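You operate a simulated robot arm through the tools that you are given. There is no shell and no other tool. Be economical: measure what you need, move in short steps, check, and stop when the job is done.

You are at the controls of a simulated robot arm. One attempt, no reset.

Task
Put one of the paper bags from the top of the wide bench on the top of the middle bench.
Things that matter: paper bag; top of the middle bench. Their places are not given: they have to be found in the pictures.

It is judged by the outcome, as a careful person would: the job done as asked, and still so three seconds after it is handed in. It fails if anything else is knocked over, pushed out of place, dropped, spilled or broken.

Robot
A 7-joint arm with a two-finger parallel gripper, fixed in place. Base frame: the origin is at the foot of the arm, x ahead of it, y to its left, z up; the work surface is at about z = 0.85. Lengths are in m, angles in degrees, forces in N, time in s.
With the tool pointing down near the work surface it reaches from about 0.24 to 0.68 m from the base axis. Its first joint turns from -66.0 to 66.0 degrees. Payload 2.4 kg.
The tool frame sits at the grasp point between the pads (the TCP): z along the fingers, y along the line on which they close. The tips reach 0.03 m beyond it. Largest opening 0.094 m; finger width 0.028, thickness 0.01; the body of the gripper, 0.05 by 0.096 m, starts 0.055 m behind the TCP.
Orientation is that of the tool frame in the base frame, as a unit quaternion [w, x, y, z]. With the fingers straight down and closing along the base's y, the tool's x points along the base's -x, its y along +y and its z along -z.

Tools
- The arm moves only by the tool nudge_tool. Its argument "series" is one flat list of numbers, 4 for each row, row after row: the shift along the base's x, y, z in m, then the turn about the base's z in degrees. In form: [x, y, z, twist, x, y, z, twist, ...]. A call has 1 to 20 rows; each row is the pose to reach, as a shift and turn from the pose commanded when the call began. "gripper" is the gripper command, from -1 (fully open) to 1 (shut), values between in proportion, set as the call begins (left out, the last holds). A row lasts 0.2 s, in which the tool goes at most 0.05 m and 8.6 degrees; a call with a longer step from one row to the next is refused whole, and so is a gripper value outside its range. Where a pose cannot be reached the arm comes as near as it can. A force on the tool above 40 N (or 10 N above the force at the start of the call, whichever is more), or a blocked arm, ends the call early, and 0.2 s more pass. The fingers move at their own pace (about 0.153 m/s each) and stop on an object; they squeeze with about 40 N. The grip force told is the motor's: it shows also when the fingers shut on nothing. Time passes only in rows, and 0.2 s behind the last, so rows that repeat a pose let the fingers close. It gives the time, the measured TCP pose, the force on the tool (base axes), the opening and the grip force at its end, in the units of the frame above (readings bear some noise), and new pictures: "show" is both (left out), scene, wrist or none.
- Cameras (640 x 400 px; columns grow to the right, rows downward): "scene" is fixed at [0.0156, 0.4549, 1.453]; the picture's right is [-0.92, -0.39, 0.00], its down [-0.19, 0.45, -0.87] and it looks along [0.34, -0.80, -0.49] (base axes); focal length 357 px, centre (320, 200). "wrist" rides on the gripper at [-0.037, 0, -0.058] in the tool frame; the picture's right is [0.00, -1.00, 0.00], its down [0.97, 0.00, -0.24] and it looks along [0.24, 0.00, 0.97] (tool axes); focal length 218 px, centre (320, 200).
- locate(camera, pixels): there is no depth. For up to 12 entries [column, row, z] of the newest picture of that camera ("zoom" is the newest enlarged one), the place [x, y] in the base frame at which the ray of that pixel passes the height z, good to about 0.002 m. No time passes.
- zoom(camera, box): a new picture of the part [left, top, right, bottom] of that camera's present view, enlarged. No time passes.
- close_job(): hands the job in; it is judged then, once.

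Go step by step. Measure first, check grasps and placings, and put right what went wrong. The budget is 60 turns and 120 pictures, counting those below and the enlarged ones. Unless the task says otherwise, let go and move clear before handing in, and close with one line.

The tools are called after ">>>" by a JSON object that holds its "name" and its "arguments". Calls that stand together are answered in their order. nudge_tool: Moves the arm, as the interface text tells. Its arguments: {"type":"object","properties":{"series":{"type":"array","items":{"type":"number"}},"gripper":{"type":"number"},"show":{"type":"string","enum":["both","scene","wrist","none"]}},"required":["series"]} The other tools are called the same way: locate (camera, pixels) gives the place at which the rays of pixels pass given heights; zoom (camera, box) takes an enlarged picture of a part of a camera's view; close_job () hands the job in.

At the start:

```text
clock: 0.0
ee_pos: [0.4271, -0.0847, 1.0903]
orientation: [0.0, 0.0, 1.0, 0.0]
force: [-0.1, 0.2, 0.2]
finger_gap: 0.094
grip_force: 0.0
```

scene: 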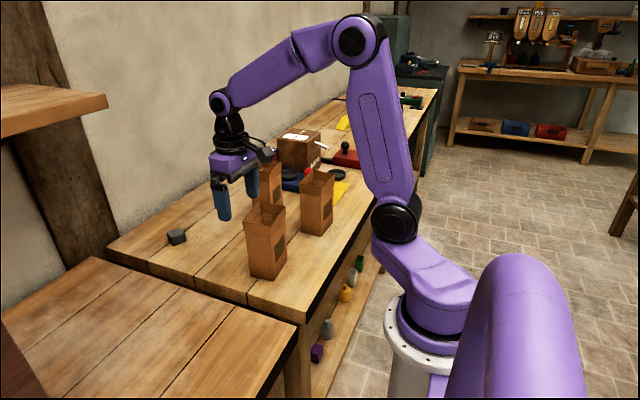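
wrist: 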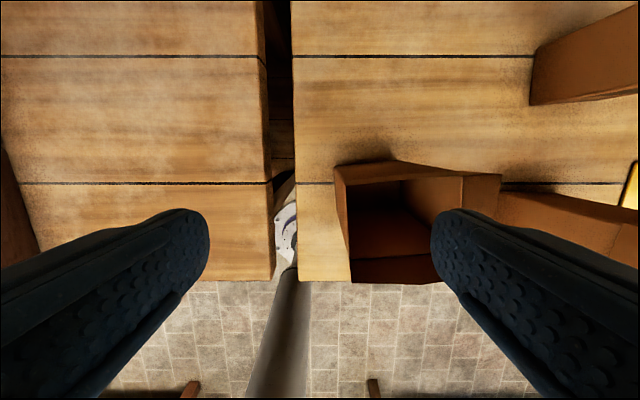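

The scene shows three open paper bags near (267,240), (317,203) and (270,185) on a long bench, with another bench at the lower left and a higher surface at the upper left. I'll enlarge the view and measure these.

>>> {"name": "zoom", "arguments": {"camera": "scene", "box": [100, 80, 440, 300]}}

>>> {"name": "locate", "arguments": {"camera": "scene", "pixels": [[250, 275, 0.85], [286, 265, 0.85], [110, 243, 0.85], [248, 303, 0.85], [97, 258, 0.85], [297, 328, 0.85], [434, 90, 0.85], [178, 240, 0.85], [320, 234, 0.85], [106, 95, 1.1], [0, 310, 0.85], [350, 95, 0.85]]}}

>>> {"name": "locate", "arguments": {"camera": "wrist", "pixels": [[268, 100, 0.85], [294, 100, 0.85], [272, 275, 0.85], [300, 278, 0.85], [10, 150, 0.85], [38, 250, 0.85], [335, 170, 0.98], [350, 282, 0.98], [500, 175, 0.98], [0, 3, 0.85]]}}

```text
1.82 times, centred on (270, 190) of scene
```

zoom: 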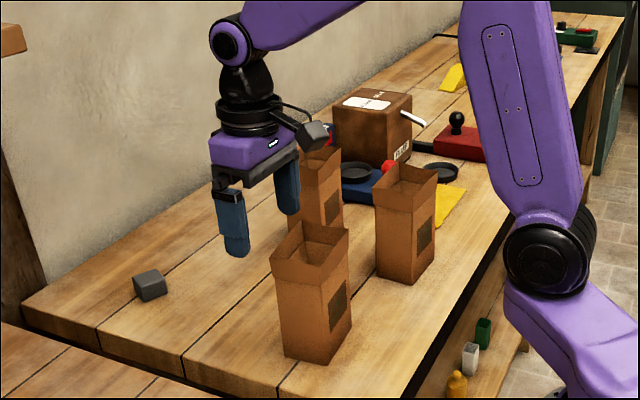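

```text
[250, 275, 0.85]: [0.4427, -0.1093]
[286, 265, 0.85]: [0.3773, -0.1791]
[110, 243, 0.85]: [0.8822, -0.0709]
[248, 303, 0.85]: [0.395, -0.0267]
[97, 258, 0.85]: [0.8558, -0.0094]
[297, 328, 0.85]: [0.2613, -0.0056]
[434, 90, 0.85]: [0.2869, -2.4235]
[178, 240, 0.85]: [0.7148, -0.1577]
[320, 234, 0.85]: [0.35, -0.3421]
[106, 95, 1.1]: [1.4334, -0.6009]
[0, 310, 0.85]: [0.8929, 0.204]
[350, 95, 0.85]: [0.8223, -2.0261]
```

```text
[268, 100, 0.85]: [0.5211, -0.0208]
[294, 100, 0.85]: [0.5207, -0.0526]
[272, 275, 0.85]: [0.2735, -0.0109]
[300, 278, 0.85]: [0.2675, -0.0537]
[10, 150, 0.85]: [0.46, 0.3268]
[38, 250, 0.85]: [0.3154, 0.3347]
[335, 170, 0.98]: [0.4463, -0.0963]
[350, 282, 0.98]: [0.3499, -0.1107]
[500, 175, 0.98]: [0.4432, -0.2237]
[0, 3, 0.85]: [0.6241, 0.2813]
```

Bench tops meet near y≈-0.03, both near z=0.85; a third piece may begin at the left of the wrist picture (10,150). I'll measure the nearest bag in the enlarged picture, then raise and move left to see the middle bench.

>>> {"name": "locate", "arguments": {"camera": "zoom", "pixels": [[284, 355, 0.85], [327, 365, 0.85], [352, 325, 0.85], [271, 263, 0.98], [322, 275, 0.98], [349, 231, 0.98], [302, 220, 0.98], [271, 263, 1.0], [322, 275, 1.0], [349, 231, 1.0], [302, 220, 1.0]]}}

>>> {"name": "nudge_tool", "arguments": {"series": [0, 0, 0.05, 0, 0, 0.03, 0.09, 0, 0, 0.08, 0.1, 0, 0, 0.13, 0.1, 0, 0, 0.18, 0.1, 0, 0, 0.22, 0.1, 0], "gripper": -1}}

```text
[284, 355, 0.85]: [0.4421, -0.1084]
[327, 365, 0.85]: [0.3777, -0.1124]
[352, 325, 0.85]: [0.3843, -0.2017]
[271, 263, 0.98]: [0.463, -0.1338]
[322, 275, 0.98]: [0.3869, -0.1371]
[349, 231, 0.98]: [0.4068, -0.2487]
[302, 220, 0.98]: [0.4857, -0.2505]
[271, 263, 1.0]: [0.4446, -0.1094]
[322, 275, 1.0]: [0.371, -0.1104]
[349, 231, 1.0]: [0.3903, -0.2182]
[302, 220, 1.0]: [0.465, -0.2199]
```

```text
refused: row 3 steps farther than a row can; nothing moved
```

The bag's base spans about x 0.38–0.44, y −0.11 to −0.20, and it is about 0.15 m tall. The move was refused for step size, so I'll redo it in smaller steps.

>>> {"name": "nudge_tool", "arguments": {"series": [0, 0, 0.045, 0, 0, 0, 0.09, 0, 0, 0.045, 0.1, 0, 0, 0.09, 0.1, 0, 0, 0.135, 0.1, 0, 0, 0.18, 0.1, 0, 0, 0.22, 0.1, 0, 0, 0.22, 0.1, 0], "gripper": -1}}

```text
clock: 1.8
ee_pos: [0.4289, 0.1346, 1.1913]
orientation: [0.001, 0.0, 1.0, 0.0]
force: [1.1, 0.0, -0.5]
finger_gap: 0.0941
grip_force: 0.0
```

scene: 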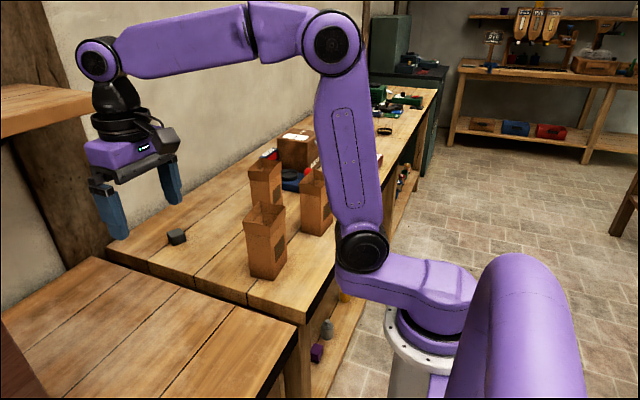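
wrist: 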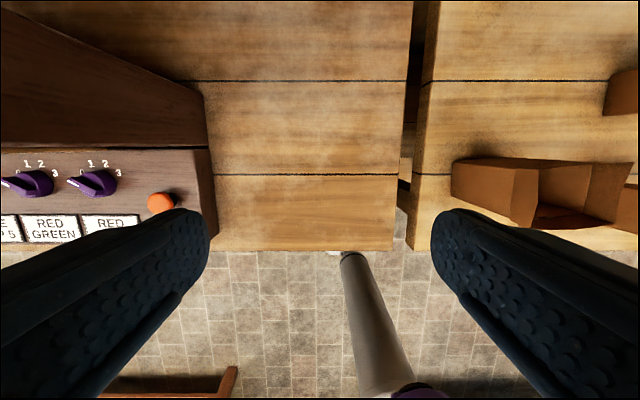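

The middle top lies between the brown control console (right edge ~x=205 px) and the wide bench (~400 px) and is empty. I'll measure its extent and height, and the bags again, now unobstructed.

>>> {"name": "locate", "arguments": {"camera": "wrist", "pixels": [[393, 250, 0.85], [217, 250, 0.85], [404, 110, 0.85], [200, 90, 0.85], [415, 248, 0.85], [398, 174, 0.85], [226, 174, 0.85], [393, 250, 0.87], [415, 248, 0.87], [451, 160, 1.0], [513, 224, 1.0]]}}

>>> {"name": "locate", "arguments": {"camera": "scene", "pixels": [[297, 326, 0.85], [297, 326, 0.87], [92, 258, 0.85], [182, 287, 0.85], [2, 315, 0.85], [50, 398, 0.85]]}}

>>> {"name": "zoom", "arguments": {"camera": "scene", "box": [200, 150, 360, 350]}}

```text
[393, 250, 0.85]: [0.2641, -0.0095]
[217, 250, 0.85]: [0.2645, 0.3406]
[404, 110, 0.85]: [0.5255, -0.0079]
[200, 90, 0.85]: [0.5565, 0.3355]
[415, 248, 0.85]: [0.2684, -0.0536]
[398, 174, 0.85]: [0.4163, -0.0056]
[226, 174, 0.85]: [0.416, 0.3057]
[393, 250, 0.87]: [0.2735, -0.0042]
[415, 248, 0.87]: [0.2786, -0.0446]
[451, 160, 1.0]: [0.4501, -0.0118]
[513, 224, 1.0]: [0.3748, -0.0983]
```

```text
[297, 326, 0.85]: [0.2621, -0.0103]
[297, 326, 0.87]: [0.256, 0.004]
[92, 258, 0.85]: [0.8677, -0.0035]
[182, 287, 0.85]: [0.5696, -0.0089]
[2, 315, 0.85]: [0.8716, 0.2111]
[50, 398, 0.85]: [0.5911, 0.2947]
```

```text
2.00 times, centred on (280, 250) of scene
```

zoom: 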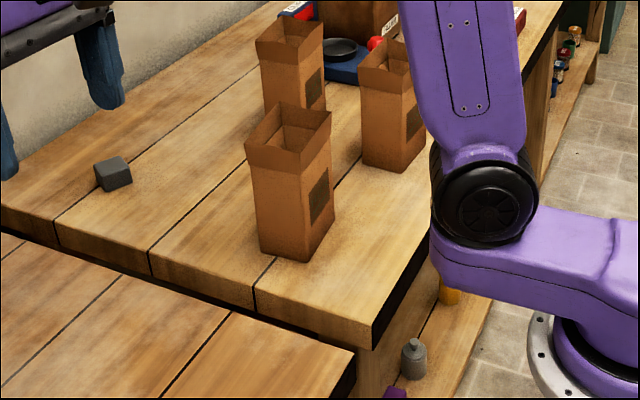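

The middle top is at z≈0.85, spanning x 0.27–0.87 and y −0.01–0.30, so a clear target is about (0.42, 0.15). The nearest bag's narrow side (~0.07) lies along x, turned about 4°, so I'll go back above it at height while twisting −86° and look straight down.

>>> {"name": "nudge_tool", "arguments": {"series": [-0.002, -0.029, 0, -8.6, -0.004, -0.058, 0, -17.2, -0.006, -0.087, 0, -25.8, -0.008, -0.116, 0, -34.4, -0.01, -0.145, 0, -43, -0.012, -0.174, 0, -51.6, -0.014, -0.203, 0, -60.2, -0.016, -0.232, 0, -68.8, -0.018, -0.261, 0, -77.4, -0.019, -0.29, 0, -86, -0.019, -0.29, 0, -86]}}

```text
clock: 4.2
ee_pos: [0.4072, -0.1569, 1.1896]
orientation: [0.0, 0.683, 0.731, 0.0]
force: [0.4, -0.7, -0.5]
finger_gap: 0.0938
grip_force: 0.1
```

scene: 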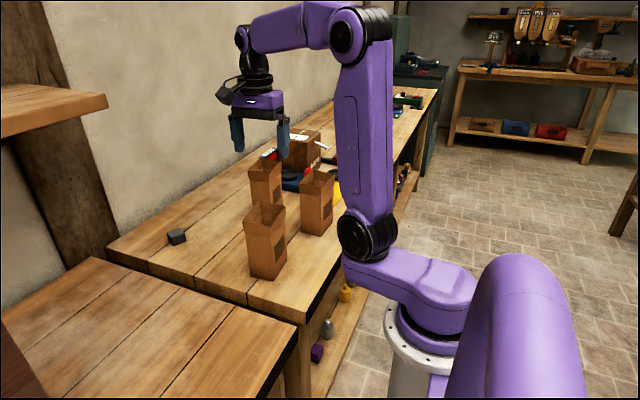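
wrist: 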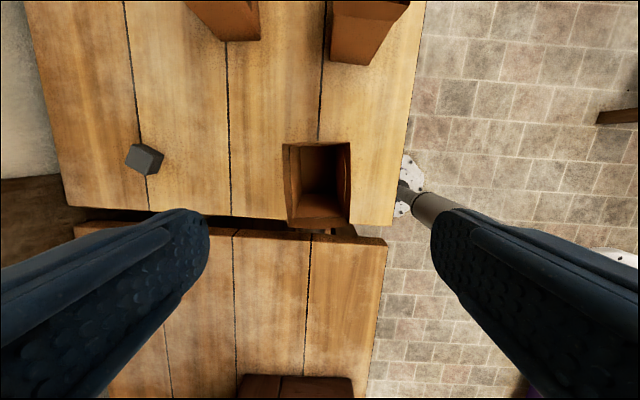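

Straight-down view of the bag at (283–352, 142–229) is clear. I'll enlarge it to find the rim corners.

>>> {"name": "zoom", "arguments": {"camera": "wrist", "box": [256, 120, 384, 240]}}

>>> {"name": "zoom", "arguments": {"camera": "scene", "box": [220, 190, 320, 290]}}

```text
3.33 times, centred on (320, 180) of wrist
```

zoom: 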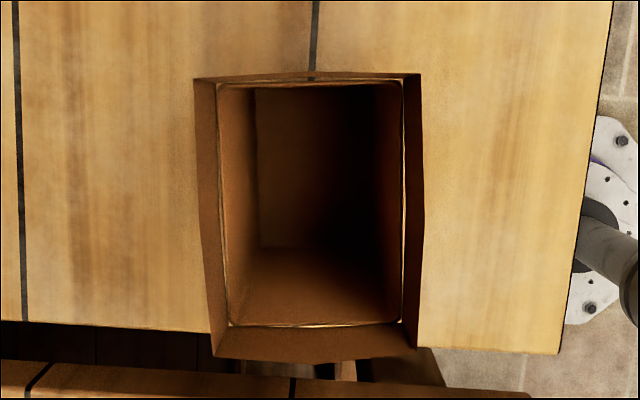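

```text
4.00 times, centred on (270, 240) of scene
```

zoom: 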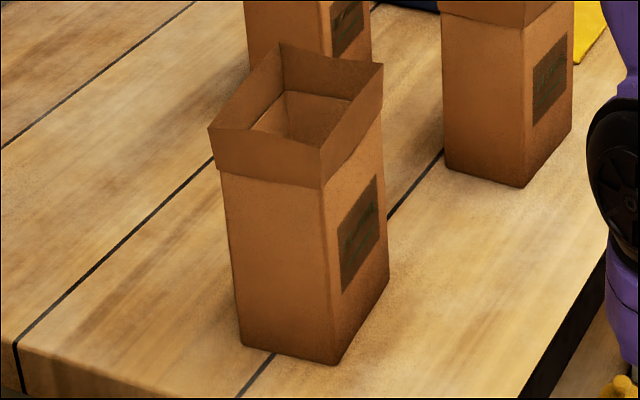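

I'll match rim corners from both cameras at several heights to get the bag's true height and width.

>>> {"name": "locate", "arguments": {"camera": "wrist", "pixels": [[281.9, 144, 1.0], [350.3, 142.2, 1.0], [349.4, 225, 1.0], [288.5, 227.4, 1.0], [281.9, 144, 0.98], [350.3, 142.2, 0.98], [349.4, 225, 0.98], [288.5, 227.4, 0.98]]}}

>>> {"name": "locate", "arguments": {"camera": "scene", "pixels": [[242, 222, 1.0], [269.9, 226.7, 1.0], [285.7, 205.7, 1.0], [260.2, 200.5, 1.0], [242, 222, 0.99], [269.9, 226.7, 0.99], [285.7, 205.7, 0.99], [260.2, 200.5, 0.99], [250.2, 276.2, 0.85], [273.5, 281, 0.85], [287.2, 259.5, 0.85]]}}

```text
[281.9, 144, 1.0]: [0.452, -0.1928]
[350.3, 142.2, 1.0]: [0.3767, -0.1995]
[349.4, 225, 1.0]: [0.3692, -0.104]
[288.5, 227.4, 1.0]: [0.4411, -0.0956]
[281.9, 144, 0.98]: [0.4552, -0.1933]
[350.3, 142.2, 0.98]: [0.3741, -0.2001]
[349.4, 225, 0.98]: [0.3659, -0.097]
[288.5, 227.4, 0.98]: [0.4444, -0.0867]
```

```text
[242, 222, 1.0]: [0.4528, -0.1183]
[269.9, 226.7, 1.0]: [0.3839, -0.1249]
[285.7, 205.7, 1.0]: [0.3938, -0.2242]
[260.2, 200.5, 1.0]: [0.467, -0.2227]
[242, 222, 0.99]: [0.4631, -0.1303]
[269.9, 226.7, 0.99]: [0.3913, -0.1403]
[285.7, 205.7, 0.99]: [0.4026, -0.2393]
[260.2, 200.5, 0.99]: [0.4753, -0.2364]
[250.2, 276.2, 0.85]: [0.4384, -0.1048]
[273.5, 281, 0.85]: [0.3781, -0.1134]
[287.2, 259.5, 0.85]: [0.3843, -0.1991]
```

The rim is at z≈1.013, centred near (0.410, −0.150), ~0.073 wide across the fingers, at ~4–5°. I'll correct the aim by (+0.003, +0.006, twist +0.5°) and come down until the tips are just above the rim.

>>> {"name": "nudge_tool", "arguments": {"series": [0.003, 0.006, -0.04, 0.5, 0.003, 0.006, -0.08, 0.5, 0.003, 0.006, -0.12, 0.5, 0.003, 0.006, -0.135, 0.5, 0.003, 0.006, -0.135, 0.5]}}

>>> {"name": "zoom", "arguments": {"camera": "scene", "box": [200, 120, 360, 290]}}

```text
clock: 5.4
ee_pos: [0.4112, -0.1495, 1.0537]
orientation: [0.0, 0.679, 0.734, 0.0]
force: [0.1, 0.1, 0.0]
finger_gap: 0.094
grip_force: 0.0
```

scene: 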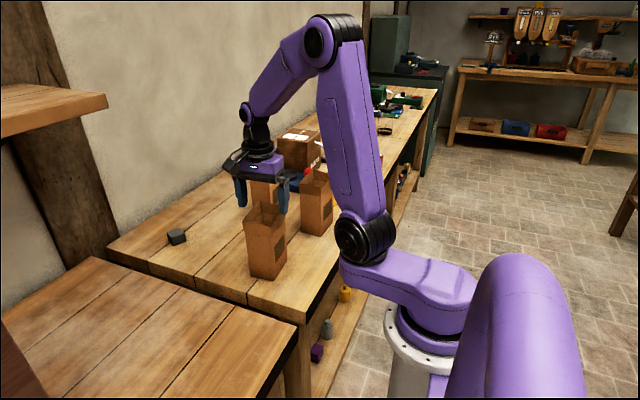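
wrist: 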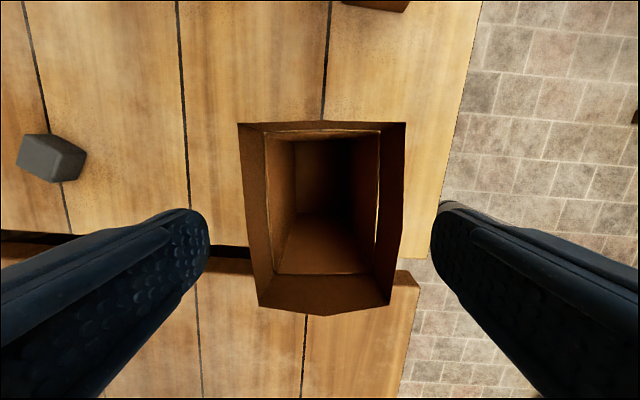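

```text
2.35 times, centred on (280, 205) of scene
```

zoom: 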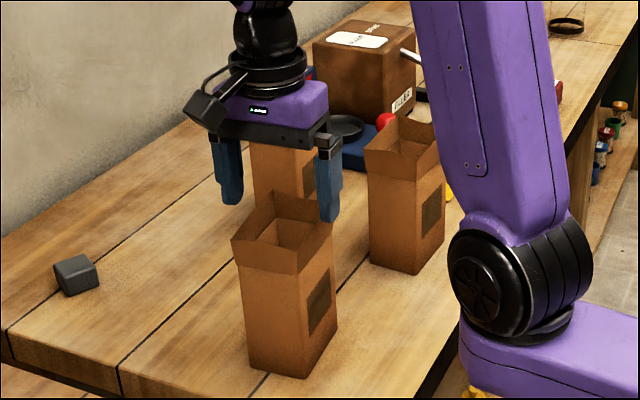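

The rim spans columns 238–405, centred between the fingers. I'll check its y centre at z=1.013 before descending.

>>> {"name": "locate", "arguments": {"camera": "wrist", "pixels": [[238, 123, 1.013], [405, 122, 1.013], [390, 304, 1.013], [258, 307, 1.013]]}}

```text
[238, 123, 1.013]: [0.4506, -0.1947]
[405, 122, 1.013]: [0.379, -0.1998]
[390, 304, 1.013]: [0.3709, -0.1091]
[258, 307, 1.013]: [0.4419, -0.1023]
```

The rim centre is (0.4106, −0.1515), matching the tool to 2 mm. I'll descend to TCP z≈0.975.

>>> {"name": "nudge_tool", "arguments": {"series": [0, -0.002, -0.025, 0, 0, -0.002, -0.05, 0, 0, -0.002, -0.07, 0, 0, -0.002, -0.079, 0, 0, -0.002, -0.079, 0]}}

>>> {"name": "zoom", "arguments": {"camera": "scene", "box": [200, 120, 360, 290]}}

```text
clock: 6.6
ee_pos: [0.4134, -0.1508, 0.9752]
orientation: [0.0, 0.679, 0.734, 0.0]
force: [0.6, 0.5, 0.1]
finger_gap: 0.0939
grip_force: 0.1
```

scene: 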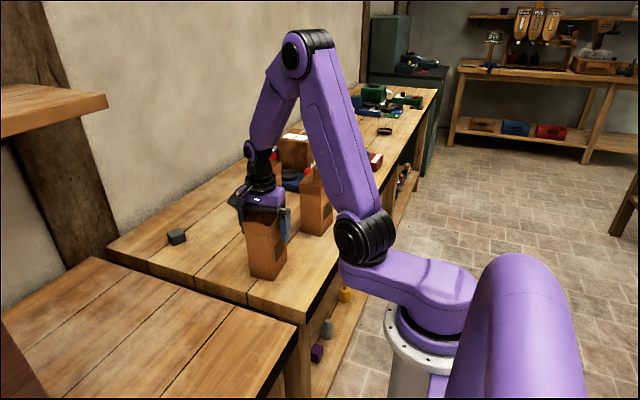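
wrist: 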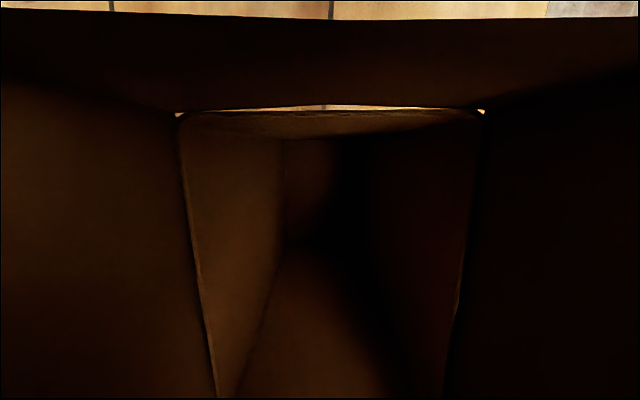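

```text
2.35 times, centred on (280, 205) of scene
```

zoom: 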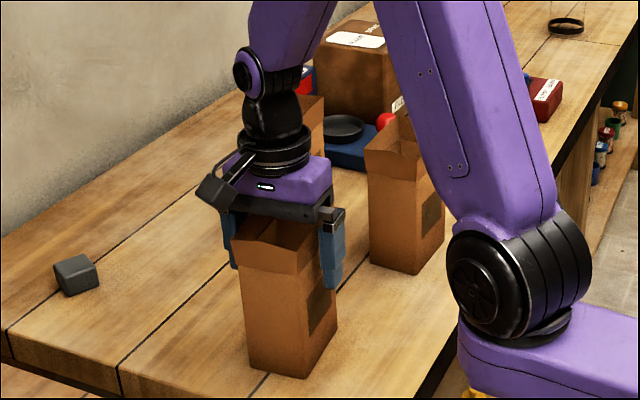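

The fingers straddle the bag with no contact. I'll close partly (toward ~0.058 m) to grip gently and see where they stop.

>>> {"name": "nudge_tool", "arguments": {"series": [0, 0, 0, 0, 0, 0, 0, 0, 0, 0, 0, 0], "gripper": -0.23, "show": "scene"}}

>>> {"name": "zoom", "arguments": {"camera": "scene", "box": [200, 120, 360, 290]}}

```text
clock: 7.4
ee_pos: [0.4124, -0.1508, 0.9748]
orientation: [0.0, 0.679, 0.734, 0.001]
force: [0.3, 0.3, 0.0]
finger_gap: 0.0694
grip_force: 39.6
```

scene: 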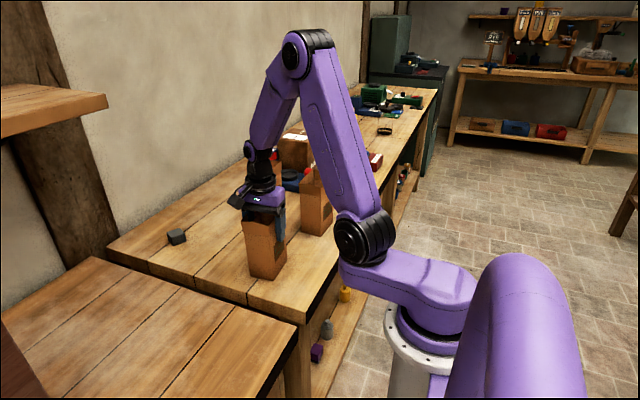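

```text
2.35 times, centred on (280, 205) of scene
```

zoom: 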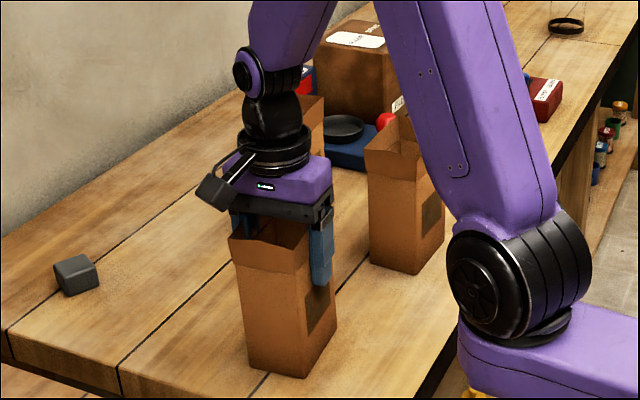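

The fingers stopped on the bag at 0.069 m with 39.6 N and the bag held its shape. I'll lift straight up and check.

>>> {"name": "nudge_tool", "arguments": {"series": [0, 0, 0.02, 0, 0, 0, 0.05, 0, 0, 0, 0.08, 0, 0, 0, 0.1, 0, 0, 0, 0.1, 0], "show": "scene"}}

```text
clock: 8.6
ee_pos: [0.4112, -0.1512, 1.0752]
orientation: [0.0, 0.679, 0.734, -0.001]
force: [0.0, 0.1, 0.0]
finger_gap: 0.0696
grip_force: 39.7
```

scene: 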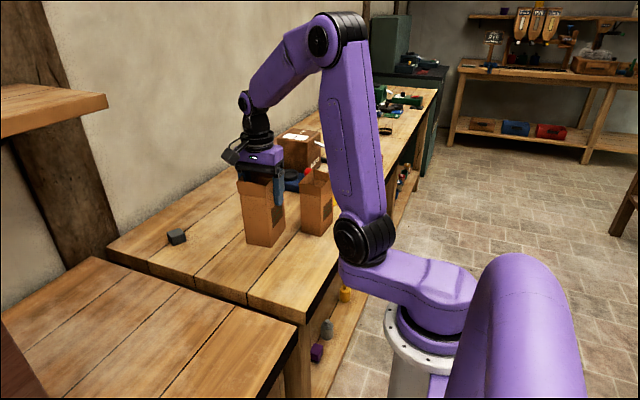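

The bag rose with the gripper. I'll carry it +0.285 in y, staying at this height, to above the middle bench.

>>> {"name": "nudge_tool", "arguments": {"series": [0, 0.02, 0, 0, 0, 0.05, 0, 0, 0, 0.085, 0, 0, 0, 0.12, 0, 0, 0, 0.155, 0, 0, 0, 0.19, 0, 0, 0, 0.225, 0, 0, 0, 0.255, 0, 0, 0, 0.275, 0, 0, 0, 0.285, 0, 0, 0, 0.285, 0, 0]}}

```text
clock: 11.0
ee_pos: [0.4109, 0.1344, 1.0756]
orientation: [0.0, 0.678, 0.735, -0.001]
force: [0.2, -0.6, -0.3]
finger_gap: 0.0692
grip_force: 40.2
```

scene: 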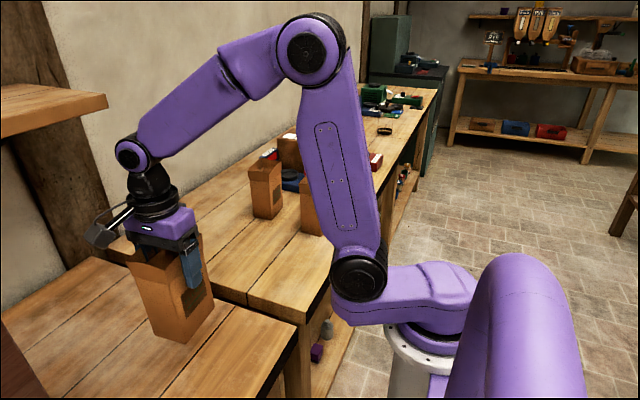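
wrist: 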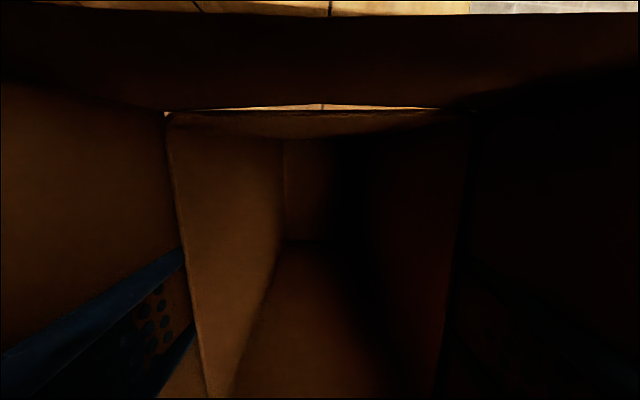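

The bag hangs over the middle of the middle bench. I'll lower it to about 1 cm above where contact is expected and look.

>>> {"name": "nudge_tool", "arguments": {"series": [0, 0, -0.03, 0, 0, 0, -0.06, 0, 0, 0, -0.08, 0, 0, 0, -0.09, 0, 0, 0, -0.09, 0], "show": "none"}}

>>> {"name": "zoom", "arguments": {"camera": "scene", "box": [60, 200, 300, 400]}}

```text
clock: 12.2
ee_pos: [0.4109, 0.1333, 0.9853]
orientation: [0.0, 0.679, 0.734, 0.0]
force: [-0.3, -0.2, -0.1]
finger_gap: 0.0694
grip_force: 40.0
```

```text
2.00 times, centred on (180, 300) of scene
```

zoom: 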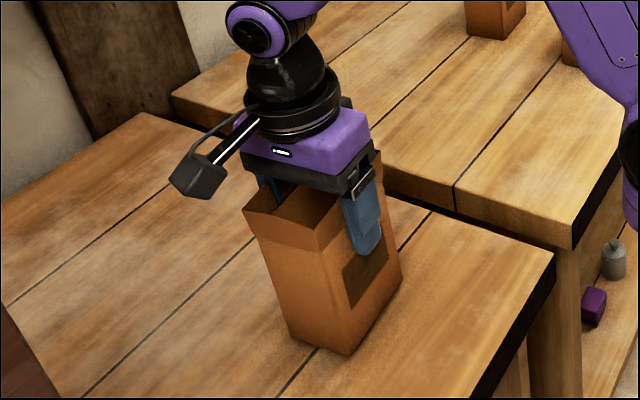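

No contact force yet, as expected. I'll lower the rest in small steps and watch the force.

>>> {"name": "nudge_tool", "arguments": {"series": [0, 0, -0.003, 0, 0, 0, -0.006, 0, 0, 0, -0.009, 0, 0, 0, -0.01, 0, 0, 0, -0.01, 0], "show": "none"}}

>>> {"name": "zoom", "arguments": {"camera": "scene", "box": [100, 260, 260, 400]}}

```text
clock: 13.4
ee_pos: [0.4115, 0.1338, 0.9759]
orientation: [0.0, 0.679, 0.734, 0.0]
force: [-0.1, -0.6, -0.7]
finger_gap: 0.0695
grip_force: 39.9
```

```text
2.86 times, centred on (180, 330) of scene
```

zoom: 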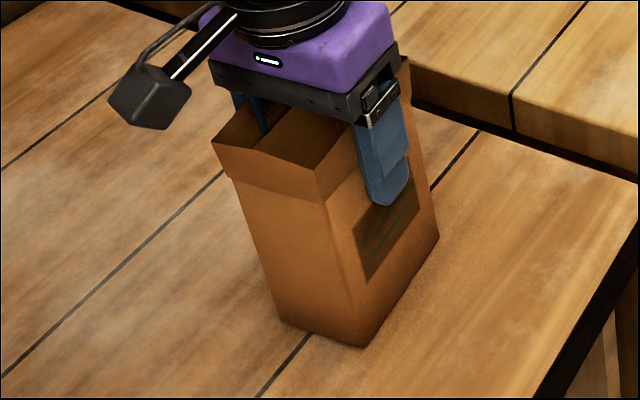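

The tool is at pick-up height (0.976) with little force. I'll go down 1–3 mm more to find contact.

>>> {"name": "nudge_tool", "arguments": {"series": [0, 0, -0.001, 0, 0, 0, -0.002, 0, 0, 0, -0.002, 0], "show": "none"}}

```text
clock: 14.2
ee_pos: [0.4114, 0.1352, 0.974]
orientation: [0.001, 0.678, 0.735, 0.002]
force: [-6.4, -2.5, 26.5]
finger_gap: 0.0694
grip_force: 40.2
```

There's a clear contact force of 26 N, so the bag is on the bench. I'll ease up 1.5 mm, then open.

>>> {"name": "nudge_tool", "arguments": {"series": [0, 0, 0.0015, 0, 0, 0, 0.0015, 0], "show": "none"}}

>>> {"name": "nudge_tool", "arguments": {"series": [0, 0, 0, 0, 0, 0, 0, 0, 0, 0, 0, 0], "gripper": -1}}

```text
clock: 14.8
ee_pos: [0.4119, 0.1344, 0.975]
orientation: [0.0, 0.679, 0.734, 0.001]
force: [-1.1, 1.2, 5.8]
finger_gap: 0.0692
grip_force: 39.8
```

```text
clock: 15.6
ee_pos: [0.4123, 0.1358, 0.9755]
orientation: [0.0, 0.679, 0.734, 0.0]
force: [-0.9, -0.6, -0.4]
finger_gap: 0.0939
grip_force: 0.0
```

scene: 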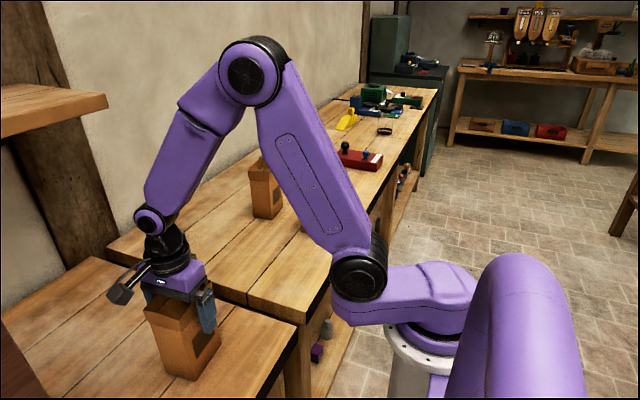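
wrist: 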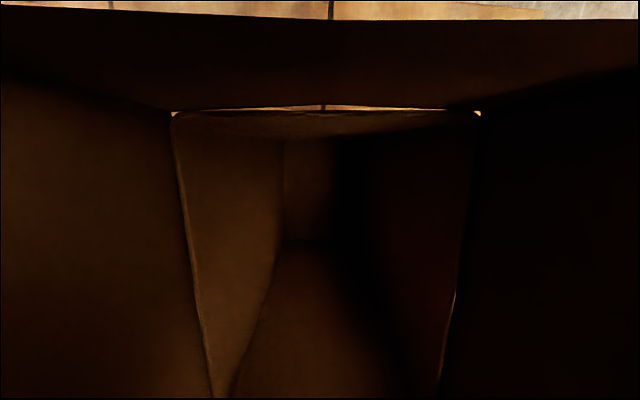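

The fingers are open and the bag is standing. I'll rise straight up clear of it.

>>> {"name": "nudge_tool", "arguments": {"series": [0, 0, 0.02, 0, 0, 0, 0.05, 0, 0, 0, 0.09, 0, 0, 0, 0.13, 0, 0, 0, 0.17, 0, 0, 0, 0.2, 0, 0, 0, 0.2, 0]}}

```text
clock: 17.2
ee_pos: [0.4102, 0.134, 1.1746]
orientation: [0.0, 0.679, 0.734, 0.001]
force: [0.5, 0.7, 0.0]
finger_gap: 0.0937
grip_force: 0.0
```

scene: 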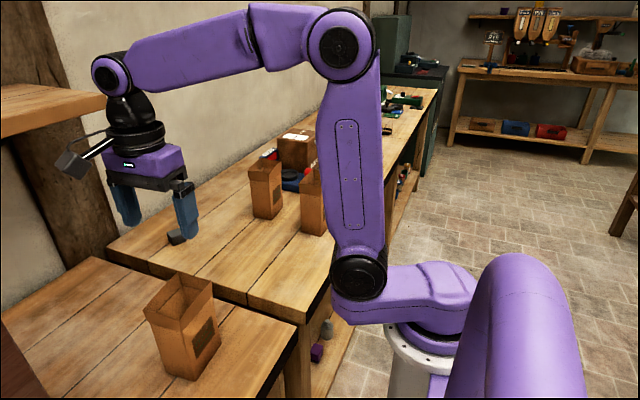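
wrist: 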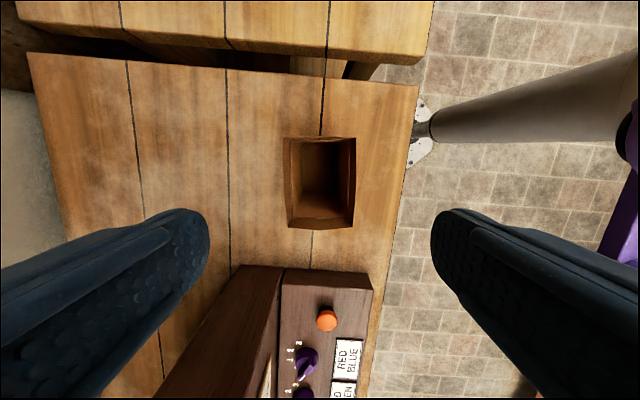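

The bag stands upright on the middle bench at (183,330), the gripper is clear, and the other bags have not moved. I'm handing in.

>>> {"name": "close_job", "arguments": {}}

```text
The job is handed in.
```

One paper bag from the wide bench now stands upright on top of the middle bench, and nothing else was disturbed.
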